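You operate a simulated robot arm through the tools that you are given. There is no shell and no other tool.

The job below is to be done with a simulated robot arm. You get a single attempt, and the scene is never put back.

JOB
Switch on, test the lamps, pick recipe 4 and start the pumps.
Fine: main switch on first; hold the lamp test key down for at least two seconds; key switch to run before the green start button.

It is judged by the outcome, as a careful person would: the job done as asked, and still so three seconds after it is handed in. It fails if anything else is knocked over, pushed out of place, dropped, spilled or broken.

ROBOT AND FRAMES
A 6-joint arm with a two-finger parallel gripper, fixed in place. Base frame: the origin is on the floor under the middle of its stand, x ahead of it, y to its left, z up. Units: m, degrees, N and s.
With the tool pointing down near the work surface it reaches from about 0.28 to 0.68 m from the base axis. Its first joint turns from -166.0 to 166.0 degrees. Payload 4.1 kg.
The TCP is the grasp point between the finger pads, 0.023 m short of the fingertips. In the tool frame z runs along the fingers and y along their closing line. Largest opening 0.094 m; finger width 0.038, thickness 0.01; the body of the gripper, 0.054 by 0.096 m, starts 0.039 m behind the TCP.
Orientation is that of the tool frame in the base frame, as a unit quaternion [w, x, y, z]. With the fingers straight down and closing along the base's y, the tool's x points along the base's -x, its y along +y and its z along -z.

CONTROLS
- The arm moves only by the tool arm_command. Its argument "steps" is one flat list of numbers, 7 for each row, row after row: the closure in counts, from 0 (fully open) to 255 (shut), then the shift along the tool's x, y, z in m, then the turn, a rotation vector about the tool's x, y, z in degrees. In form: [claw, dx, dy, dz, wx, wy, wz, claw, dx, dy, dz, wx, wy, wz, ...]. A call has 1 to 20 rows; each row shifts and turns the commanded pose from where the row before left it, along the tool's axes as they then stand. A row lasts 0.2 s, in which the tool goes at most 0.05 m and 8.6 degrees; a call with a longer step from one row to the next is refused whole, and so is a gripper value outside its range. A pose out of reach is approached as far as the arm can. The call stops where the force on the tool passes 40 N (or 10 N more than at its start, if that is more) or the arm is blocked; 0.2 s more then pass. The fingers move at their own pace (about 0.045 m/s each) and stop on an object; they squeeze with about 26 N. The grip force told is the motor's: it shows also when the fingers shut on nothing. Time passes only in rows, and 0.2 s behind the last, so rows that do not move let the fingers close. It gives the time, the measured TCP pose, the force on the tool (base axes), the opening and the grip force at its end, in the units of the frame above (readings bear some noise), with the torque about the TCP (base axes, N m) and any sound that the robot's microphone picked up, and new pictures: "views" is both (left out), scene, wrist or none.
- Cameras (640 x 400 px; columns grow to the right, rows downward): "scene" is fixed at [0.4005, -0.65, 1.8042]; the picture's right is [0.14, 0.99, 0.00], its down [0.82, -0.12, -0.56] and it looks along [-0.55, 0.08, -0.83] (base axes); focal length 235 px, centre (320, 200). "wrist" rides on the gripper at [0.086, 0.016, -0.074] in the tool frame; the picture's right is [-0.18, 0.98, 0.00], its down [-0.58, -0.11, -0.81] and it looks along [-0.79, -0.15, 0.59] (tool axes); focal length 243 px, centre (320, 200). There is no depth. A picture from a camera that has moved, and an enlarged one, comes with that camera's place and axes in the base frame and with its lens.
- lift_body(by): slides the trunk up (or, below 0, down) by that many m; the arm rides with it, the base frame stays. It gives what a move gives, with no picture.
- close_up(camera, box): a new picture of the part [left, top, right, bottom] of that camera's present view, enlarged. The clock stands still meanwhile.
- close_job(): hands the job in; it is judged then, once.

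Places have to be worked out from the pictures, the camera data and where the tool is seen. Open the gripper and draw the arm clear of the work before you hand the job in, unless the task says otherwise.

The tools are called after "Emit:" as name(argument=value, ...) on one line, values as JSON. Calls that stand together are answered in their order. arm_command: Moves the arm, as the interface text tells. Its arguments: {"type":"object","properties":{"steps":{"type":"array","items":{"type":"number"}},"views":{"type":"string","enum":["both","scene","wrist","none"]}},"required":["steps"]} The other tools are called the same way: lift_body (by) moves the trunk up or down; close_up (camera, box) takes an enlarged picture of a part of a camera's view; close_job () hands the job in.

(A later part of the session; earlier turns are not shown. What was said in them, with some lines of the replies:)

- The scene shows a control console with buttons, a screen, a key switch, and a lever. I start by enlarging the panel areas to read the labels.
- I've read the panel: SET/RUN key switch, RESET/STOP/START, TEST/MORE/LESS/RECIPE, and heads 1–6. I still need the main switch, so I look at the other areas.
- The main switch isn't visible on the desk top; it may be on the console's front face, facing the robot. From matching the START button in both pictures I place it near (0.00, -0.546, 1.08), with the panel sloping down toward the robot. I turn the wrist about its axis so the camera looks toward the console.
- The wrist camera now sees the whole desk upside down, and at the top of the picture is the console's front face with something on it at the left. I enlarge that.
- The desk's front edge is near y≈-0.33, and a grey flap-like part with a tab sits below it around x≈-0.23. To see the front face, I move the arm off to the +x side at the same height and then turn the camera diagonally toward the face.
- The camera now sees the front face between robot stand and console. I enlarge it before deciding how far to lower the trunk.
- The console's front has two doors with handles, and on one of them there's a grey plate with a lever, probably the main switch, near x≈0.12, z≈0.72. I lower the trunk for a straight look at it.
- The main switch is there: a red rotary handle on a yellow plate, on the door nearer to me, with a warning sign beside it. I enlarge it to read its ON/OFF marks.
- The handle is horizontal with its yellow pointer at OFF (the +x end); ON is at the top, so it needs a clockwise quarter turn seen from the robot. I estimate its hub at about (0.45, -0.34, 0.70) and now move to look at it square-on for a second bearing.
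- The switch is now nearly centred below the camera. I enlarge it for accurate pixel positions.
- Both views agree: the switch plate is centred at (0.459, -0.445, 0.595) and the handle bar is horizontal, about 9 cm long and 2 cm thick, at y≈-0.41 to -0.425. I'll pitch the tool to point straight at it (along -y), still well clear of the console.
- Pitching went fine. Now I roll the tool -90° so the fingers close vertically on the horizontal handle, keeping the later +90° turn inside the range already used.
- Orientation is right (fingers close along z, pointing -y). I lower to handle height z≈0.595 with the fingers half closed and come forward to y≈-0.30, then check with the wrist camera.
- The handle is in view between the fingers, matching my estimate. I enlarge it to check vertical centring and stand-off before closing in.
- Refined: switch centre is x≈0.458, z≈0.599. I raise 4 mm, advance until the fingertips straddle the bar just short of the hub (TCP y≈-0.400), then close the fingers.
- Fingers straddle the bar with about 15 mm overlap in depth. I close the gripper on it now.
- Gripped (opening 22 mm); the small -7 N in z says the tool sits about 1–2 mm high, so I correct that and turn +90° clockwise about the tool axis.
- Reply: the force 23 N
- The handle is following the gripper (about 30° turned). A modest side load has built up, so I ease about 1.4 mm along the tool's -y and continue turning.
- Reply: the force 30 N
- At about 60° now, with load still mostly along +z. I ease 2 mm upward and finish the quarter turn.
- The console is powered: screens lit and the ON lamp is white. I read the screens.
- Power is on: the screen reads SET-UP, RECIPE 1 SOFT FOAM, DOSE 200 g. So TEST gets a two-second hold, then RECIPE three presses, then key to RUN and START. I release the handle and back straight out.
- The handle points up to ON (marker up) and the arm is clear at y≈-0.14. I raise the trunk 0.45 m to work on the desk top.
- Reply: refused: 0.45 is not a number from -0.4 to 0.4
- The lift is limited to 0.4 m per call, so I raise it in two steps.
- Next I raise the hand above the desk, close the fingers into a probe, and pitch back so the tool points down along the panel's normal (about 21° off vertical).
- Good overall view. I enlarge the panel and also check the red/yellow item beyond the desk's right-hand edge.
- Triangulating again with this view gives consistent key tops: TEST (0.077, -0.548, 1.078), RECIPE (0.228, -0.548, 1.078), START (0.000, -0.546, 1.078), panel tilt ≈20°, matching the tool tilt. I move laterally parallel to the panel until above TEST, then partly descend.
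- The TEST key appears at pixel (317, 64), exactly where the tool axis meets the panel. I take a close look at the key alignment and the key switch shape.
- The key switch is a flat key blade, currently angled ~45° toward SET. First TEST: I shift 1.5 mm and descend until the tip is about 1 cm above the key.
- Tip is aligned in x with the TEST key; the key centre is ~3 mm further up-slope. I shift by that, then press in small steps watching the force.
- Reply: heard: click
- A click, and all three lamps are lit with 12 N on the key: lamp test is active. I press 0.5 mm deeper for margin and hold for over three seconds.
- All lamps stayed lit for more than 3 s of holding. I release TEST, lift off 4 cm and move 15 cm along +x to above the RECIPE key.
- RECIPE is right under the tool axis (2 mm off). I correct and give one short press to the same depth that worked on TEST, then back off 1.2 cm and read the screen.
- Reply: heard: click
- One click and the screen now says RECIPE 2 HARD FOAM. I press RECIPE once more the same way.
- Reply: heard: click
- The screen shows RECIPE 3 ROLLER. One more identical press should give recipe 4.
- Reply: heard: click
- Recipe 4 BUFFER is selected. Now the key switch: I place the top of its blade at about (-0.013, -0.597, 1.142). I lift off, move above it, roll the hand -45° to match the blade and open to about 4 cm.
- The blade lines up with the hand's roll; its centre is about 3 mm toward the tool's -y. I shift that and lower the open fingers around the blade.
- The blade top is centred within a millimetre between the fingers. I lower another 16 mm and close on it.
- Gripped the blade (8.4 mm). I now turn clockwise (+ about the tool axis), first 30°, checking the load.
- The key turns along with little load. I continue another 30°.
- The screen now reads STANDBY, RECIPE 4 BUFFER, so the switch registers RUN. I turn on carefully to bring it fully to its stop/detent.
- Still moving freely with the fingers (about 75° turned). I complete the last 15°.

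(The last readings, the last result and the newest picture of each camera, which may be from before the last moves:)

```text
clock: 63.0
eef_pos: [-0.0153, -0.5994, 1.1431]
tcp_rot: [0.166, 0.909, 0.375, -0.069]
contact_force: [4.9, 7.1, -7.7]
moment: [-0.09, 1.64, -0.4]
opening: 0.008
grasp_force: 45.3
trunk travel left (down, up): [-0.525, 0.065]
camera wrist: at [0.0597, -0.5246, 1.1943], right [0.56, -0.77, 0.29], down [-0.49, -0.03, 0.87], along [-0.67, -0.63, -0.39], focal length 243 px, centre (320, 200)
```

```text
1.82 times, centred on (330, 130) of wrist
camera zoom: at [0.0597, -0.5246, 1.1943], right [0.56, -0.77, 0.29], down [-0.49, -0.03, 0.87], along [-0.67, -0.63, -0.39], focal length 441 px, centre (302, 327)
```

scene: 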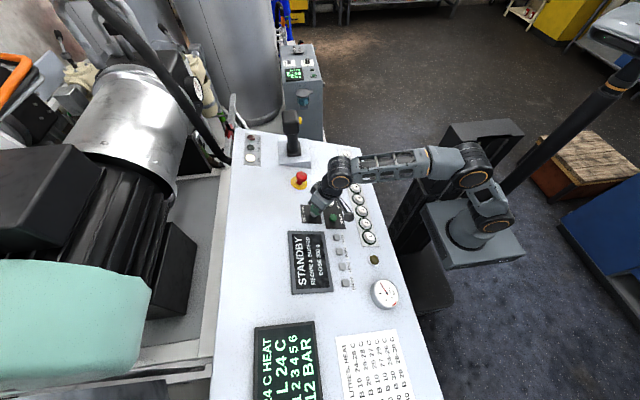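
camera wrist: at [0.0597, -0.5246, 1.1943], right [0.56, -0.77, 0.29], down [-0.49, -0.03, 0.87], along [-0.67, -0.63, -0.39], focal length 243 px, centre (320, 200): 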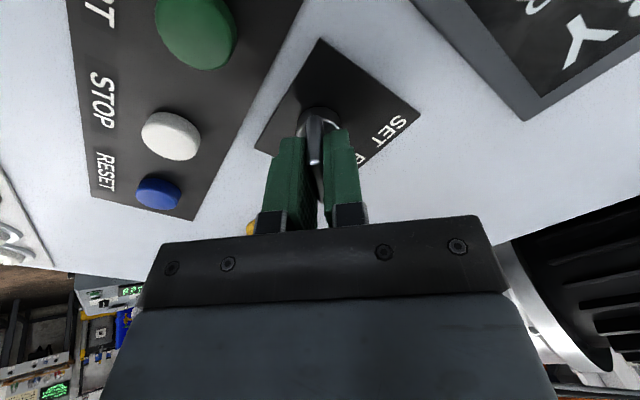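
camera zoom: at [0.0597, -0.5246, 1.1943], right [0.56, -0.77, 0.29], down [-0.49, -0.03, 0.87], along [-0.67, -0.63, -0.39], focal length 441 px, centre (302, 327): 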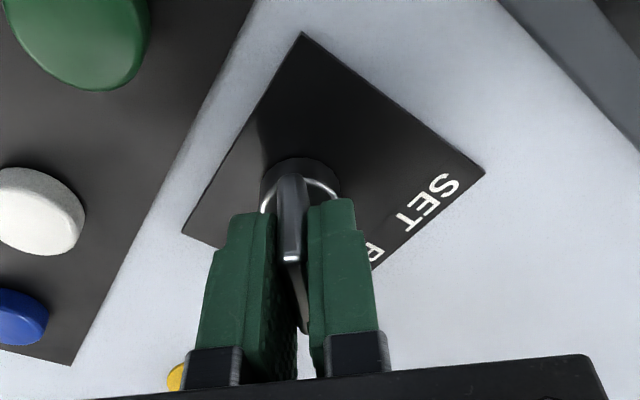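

The blade now points to RUN and the screen stays at STANDBY. I open the fingers fully off the blade, then lift straight up the panel normal.

Emit:
arm_command(steps=[140, 0, 0, 0, 0, 0, 0, 140, 0, 0, 0, 0, 0, 0, 140, 0, 0, 0, 0, 0, 0, 140, 0, 0, -0.02, 0, 0, 0, 140, 0, 0, -0.03, 0, 0, 0, 140, 0, 0, -0.03, 0, 0, 0, 140, 0, 0, -0.03, 0, 0, 0, 140, 0, 0, 0, 0, 0, 0], views="both")

Emit:
close_up(camera="scene", box=[280, 150, 380, 300])

Emit:
close_up(camera="wrist", box=[100, 0, 440, 200])

```text
clock: 64.8
eef_pos: [-0.0136, -0.5605, 1.2452]
tcp_rot: [0.167, 0.909, 0.376, -0.069]
contact_force: [0.0, 0.3, 0.5]
moment: [0.0, 0.01, -0.02]
opening: 0.0426
grasp_force: 0.0
trunk travel left (down, up): [-0.525, 0.065]
camera wrist: at [0.0594, -0.4856, 1.2968], right [0.56, -0.77, 0.29], down [-0.49, -0.03, 0.87], along [-0.67, -0.63, -0.39], focal length 243 px, centre (320, 200)
```

scene: 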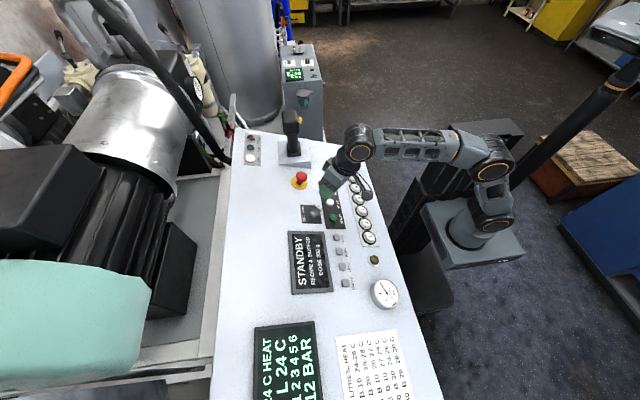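
wrist: 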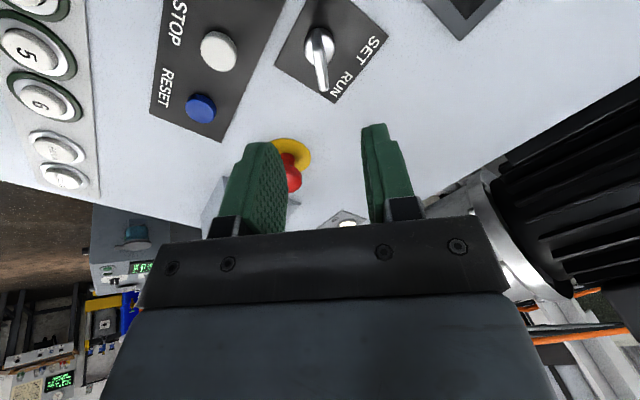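

```text
2.67 times, centred on (330, 225) of scene
camera zoom: at [0.4005, -0.65, 1.8042], right [0.14, 0.99, 0.0], down [0.82, -0.12, -0.56], along [-0.55, 0.08, -0.83], focal length 626 px, centre (293, 133)
```

zoom: 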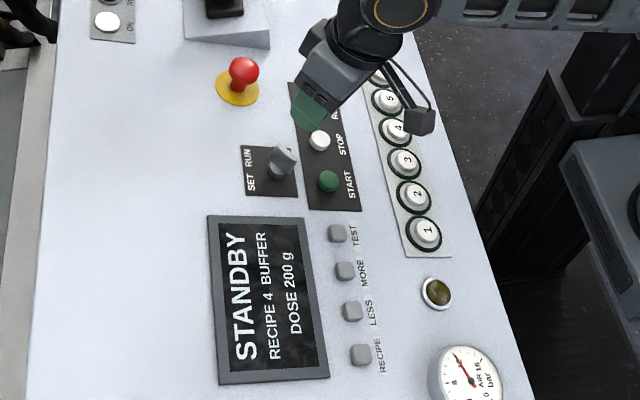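

```text
1.88 times, centred on (270, 100) of wrist
camera zoom: at [0.0594, -0.4856, 1.2968], right [0.56, -0.77, 0.29], down [-0.49, -0.03, 0.87], along [-0.67, -0.63, -0.39], focal length 457 px, centre (414, 388)
```

zoom: 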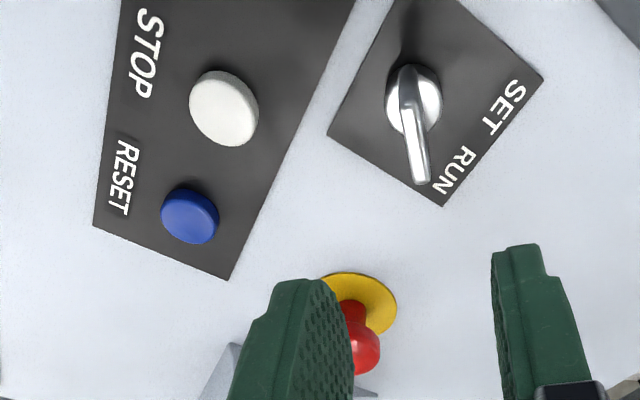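

Key switch confirmed at RUN, screen STANDBY. I roll back, close the fingers, and move to hover above the green START button.

Emit:
arm_command(steps=[255, 0, 0, 0, 0, 0, -7.5, 255, 0, 0, 0, 0, 0, -7.5, 255, 0, 0, 0, 0, 0, -7.5, 255, 0, 0, 0, 0, 0, -7.5, 255, 0, 0, 0, 0, 0, -7.5, 255, 0, 0, 0, 0, 0, -7.5, 255, 0.035, 0.0068, 0, 0, 0, 0, 255, 0.035, 0.0068, 0, 0, 0, 0, 255, 0, 0, 0.03, 0, 0, 0, 255, 0, 0, 0.03, 0, 0, 0, 255, 0, 0, 0.01, 0, 0, 0, 255, 0, 0, 0, 0, 0, 0], views="both")

Emit:
close_up(camera="wrist", box=[220, 20, 420, 180])

```text
clock: 67.4
eef_pos: [-0.0033, -0.519, 1.1532]
tcp_rot: [0.127, 0.695, 0.696, -0.128]
contact_force: [0.1, 0.1, -0.6]
moment: [-0.01, 0.0, -0.01]
opening: 0.0
grasp_force: 26.5
trunk travel left (down, up): [-0.525, 0.065]
camera wrist: at [0.0141, -0.4102, 1.1925], right [0.98, -0.17, 0.07], down [-0.11, -0.26, 0.96], along [-0.15, -0.95, -0.27], focal length 243 px, centre (320, 200)
```

scene: 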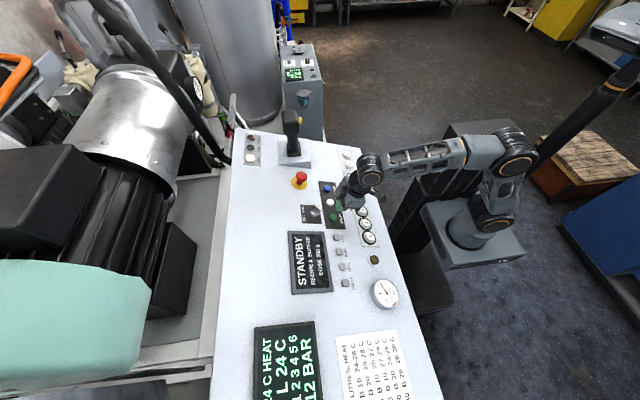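
wrist: 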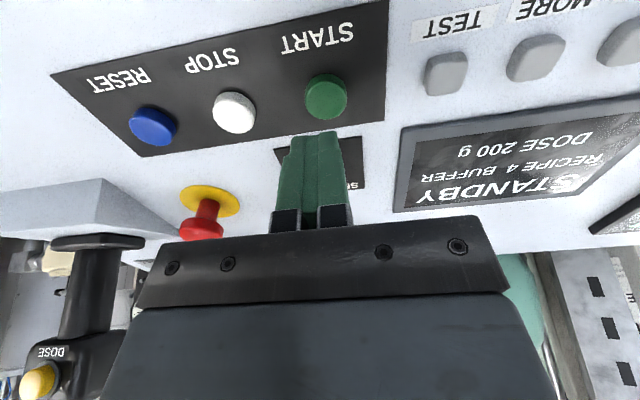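

```text
2.50 times, centred on (320, 100) of wrist
camera zoom: at [0.0141, -0.4102, 1.1925], right [0.98, -0.17, 0.07], down [-0.11, -0.26, 0.96], along [-0.15, -0.95, -0.27], focal length 606 px, centre (320, 450)
```

zoom: 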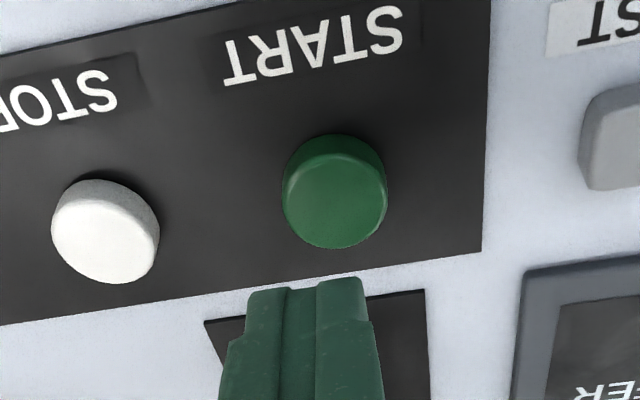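

START's face centre is about 4 mm toward +x and 5 mm up-slope of the tool axis, with a gap of ~56 mm. I correct and descend to about 1 cm above it.

Emit:
arm_command(steps=[255, -0.005, 0.0037, 0.015, 0, 0, 0, 255, 0, 0, 0.02, 0, 0, 0, 255, 0, 0, 0.01, 0, 0, 0, 255, 0, 0, 0, 0, 0, 0], views="wrist")

Emit:
close_up(camera="wrist", box=[220, 60, 420, 220])

```text
clock: 68.4
eef_pos: [0.0014, -0.5392, 1.1149]
tcp_rot: [0.128, 0.696, 0.696, -0.127]
contact_force: [-0.2, -0.7, 0.1]
moment: [0.0, 0.0, 0.0]
opening: 0.0
grasp_force: 25.9
trunk travel left (down, up): [-0.525, 0.065]
camera wrist: at [0.0189, -0.4306, 1.1541], right [0.98, -0.17, 0.07], down [-0.11, -0.26, 0.96], along [-0.15, -0.95, -0.27], focal length 243 px, centre (320, 200)
```

wrist: 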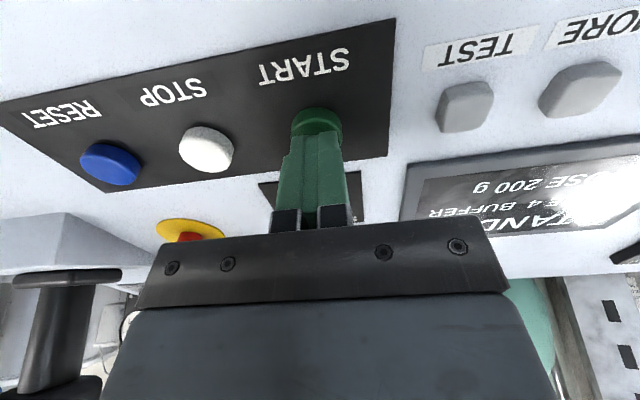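

```text
2.50 times, centred on (320, 140) of wrist
camera zoom: at [0.0189, -0.4306, 1.1541], right [0.98, -0.17, 0.07], down [-0.11, -0.26, 0.96], along [-0.15, -0.95, -0.27], focal length 606 px, centre (320, 350)
```

zoom: 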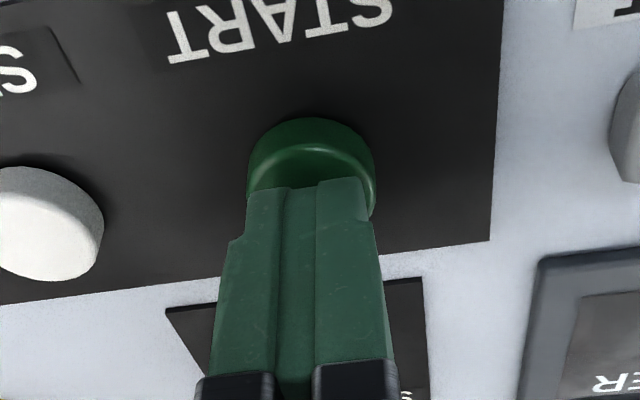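

The tip is centred over START. I press in small steps, watching force, sound and screen.

Emit:
arm_command(steps=[255, 0, -0.001, 0.006, 0, 0, 0, 255, 0, 0, 0.003, 0, 0, 0, 255, 0, 0, 0.002, 0, 0, 0, 255, 0, 0, 0.002, 0, 0, 0], views="scene")

Emit:
close_up(camera="scene", box=[230, 120, 400, 300])

```text
clock: 69.4
eef_pos: [0.0005, -0.5423, 1.1042]
tcp_rot: [0.128, 0.695, 0.696, -0.128]
contact_force: [1.2, 9.0, 12.7]
moment: [0.31, 0.01, 0.0]
opening: 0.0
grasp_force: 25.8
trunk travel left (down, up): [-0.525, 0.065]
heard: click
```

scene: 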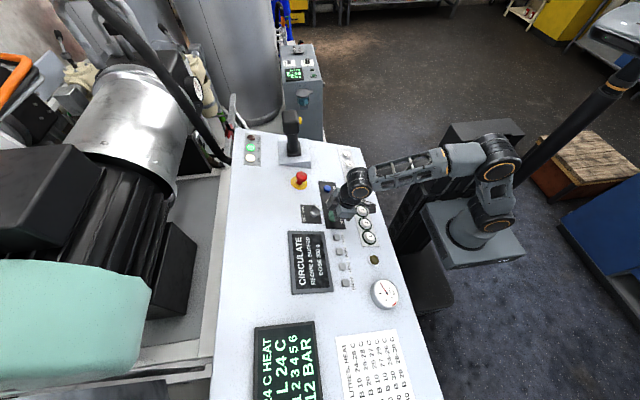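

```text
2.22 times, centred on (315, 210) of scene
camera zoom: at [0.4005, -0.65, 1.8042], right [0.14, 0.99, 0.0], down [0.82, -0.12, -0.56], along [-0.55, 0.08, -0.83], focal length 522 px, centre (331, 178)
```

zoom: 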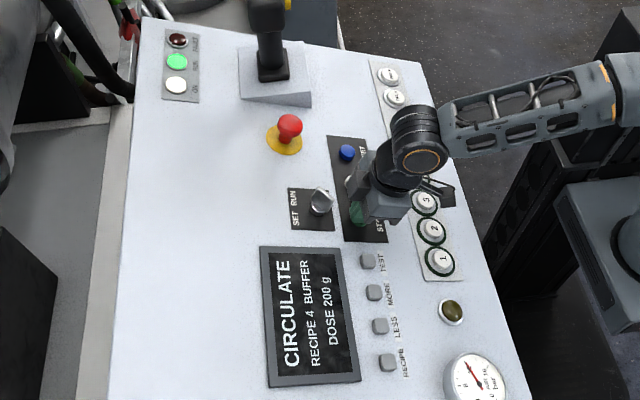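

A click, the screen reads CIRCULATE, RECIPE 4 BUFFER, and the RUN lamp is green: the pumps are running. I lift off along the normal, move back toward the robot, open the gripper, and check everything.

Emit:
arm_command(steps=[255, 0, 0, -0.02, 0, 0, 0, 255, 0, 0, -0.04, 0, 0, 0, 255, 0, 0, -0.045, 0, 0, 0, 255, 0, 0, -0.045, 0, 0, 0, 255, 0, 0, -0.045, 0, 0, 0, 120, 0.035, 0, -0.03, 0, 0, 0, 60, 0.035, 0, -0.03, 0, 0, 0, 0, 0.035, 0, -0.03, 0, 0, 0, 0, 0.035, 0, -0.03, 0, 0, 0, 0, 0, 0, 0, 0, 0, 0, 0, 0, 0, 0, 0, 0, 0, 0, 0, 0, 0, 0, 0, 0], views="both")

Emit:
close_up(camera="scene", box=[230, 120, 400, 300])

Emit:
close_up(camera="scene", box=[240, 310, 420, 400])

Emit:
close_up(camera="wrist", box=[0, 0, 640, 400])

```text
clock: 72.0
eef_pos: [0.0022, -0.3027, 1.3462]
tcp_rot: [0.127, 0.696, 0.695, -0.128]
contact_force: [1.1, -0.6, 0.4]
moment: [-0.03, 0.0, -0.01]
opening: 0.0941
grasp_force: 0.1
trunk travel left (down, up): [-0.525, 0.065]
camera wrist: at [0.0203, -0.1945, 1.3852], right [0.98, -0.17, 0.07], down [-0.11, -0.26, 0.96], along [-0.15, -0.95, -0.27], focal length 243 px, centre (320, 200)
```

scene: 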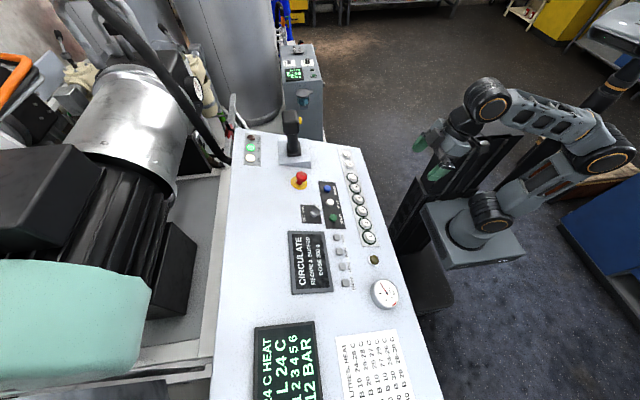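
wrist: 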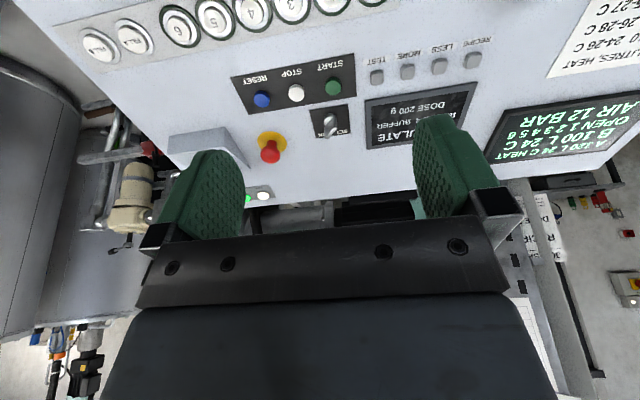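

```text
2.22 times, centred on (315, 210) of scene
camera zoom: at [0.4005, -0.65, 1.8042], right [0.14, 0.99, 0.0], down [0.82, -0.12, -0.56], along [-0.55, 0.08, -0.83], focal length 522 px, centre (331, 178)
```

zoom: 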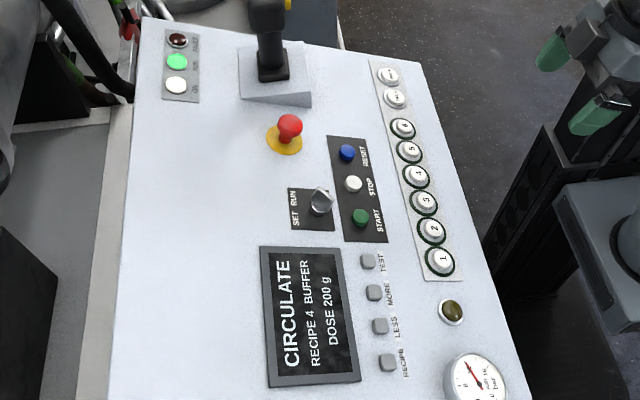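

```text
3.56 times, centred on (330, 355) of scene
camera zoom: at [0.4005, -0.65, 1.8042], right [0.14, 0.99, 0.0], down [0.82, -0.12, -0.56], along [-0.55, 0.08, -0.83], focal length 835 px, centre (284, -351)
```

zoom: 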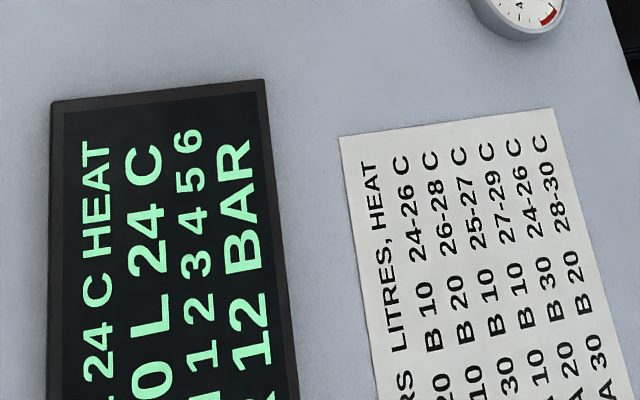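

```text
1.00 times, centred on (320, 200) of wrist (not enlarged: the box is as wide or as high as the picture)
camera zoom: at [0.0203, -0.1945, 1.3852], right [0.98, -0.17, 0.07], down [-0.11, -0.26, 0.96], along [-0.15, -0.95, -0.27], focal length 243 px, centre (320, 200)
```

zoom: 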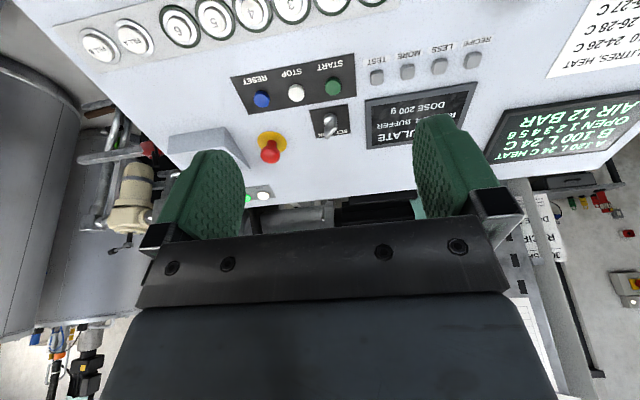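

Everything holds: CIRCULATE with recipe 4, RUN and ON lamps lit, no fault, gripper open and clear. I wait about three seconds to make sure it stays that way.

Emit:
arm_command(steps=[0, 0, 0, 0, 0, 0, 0, 0, 0, 0, 0, 0, 0, 0, 0, 0, 0, 0, 0, 0, 0, 0, 0, 0, 0, 0, 0, 0, 0, 0, 0, 0, 0, 0, 0, 0, 0, 0, 0, 0, 0, 0, 0, 0, 0, 0, 0, 0, 0, 0, 0, 0, 0, 0, 0, 0, 0, 0, 0, 0, 0, 0, 0, 0, 0, 0, 0, 0, 0, 0, 0, 0, 0, 0, 0, 0, 0, 0, 0, 0, 0, 0, 0, 0, 0, 0, 0, 0, 0, 0, 0, 0, 0, 0, 0, 0, 0, 0, 0, 0, 0, 0, 0, 0, 0], views="scene")

Emit:
close_up(camera="scene", box=[230, 120, 400, 300])

```text
clock: 75.2
eef_pos: [0.0027, -0.3027, 1.3452]
tcp_rot: [0.126, 0.696, 0.695, -0.127]
contact_force: [0.8, -0.8, 0.3]
moment: [0.02, 0.02, 0.0]
opening: 0.094
grasp_force: 0.0
trunk travel left (down, up): [-0.525, 0.065]
```

scene: 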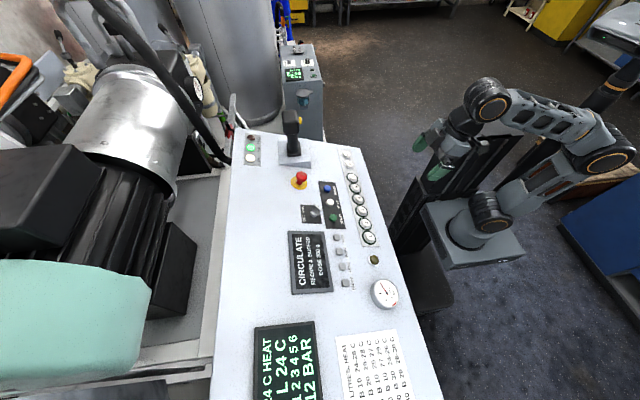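

```text
2.22 times, centred on (315, 210) of scene
camera zoom: at [0.4005, -0.65, 1.8042], right [0.14, 0.99, 0.0], down [0.82, -0.12, -0.56], along [-0.55, 0.08, -0.83], focal length 522 px, centre (331, 178)
```

zoom: 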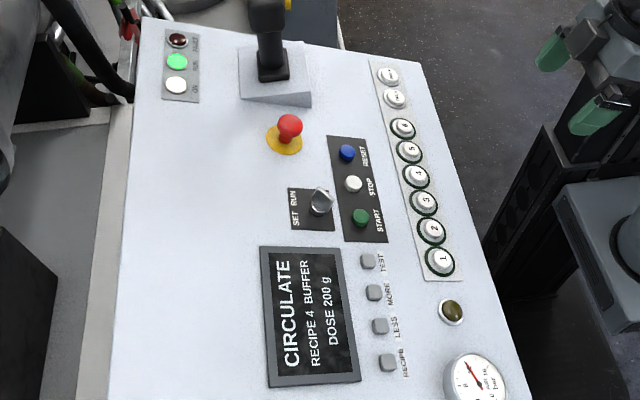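

The state is stable after more than three seconds: the main switch is on, the lamp test is done, recipe 4 is selected, the key is at RUN and the pumps are circulating. The arm is clear with the gripper open, so I hand the job in.

Emit:
close_job()

```text
The job is handed in.
```

The console is on and the pumps are running on recipe 4. I did the steps in the order you gave:

1. **Main switch:** turned to ON first. The screens and the ON lamp came up.
2. **Lamp test:** the TEST key was held down for more than three seconds. FAULT, RUN and ON were all lit the whole time.
3. **Recipe:** RECIPE was pressed three times, and the screen now shows "RECIPE 4 BUFFER". I left the dose at 200 g.
4. **Key switch:** turned from SET to RUN before starting. The screen changed to STANDBY.
5. **Start:** the green START button was pressed. The screen changed to CIRCULATE, the RUN lamp is green and there is no fault.

I waited over three seconds before handing in, and nothing changed. Nothing was knocked over or moved. The gripper is open and the arm is clear of the desk.
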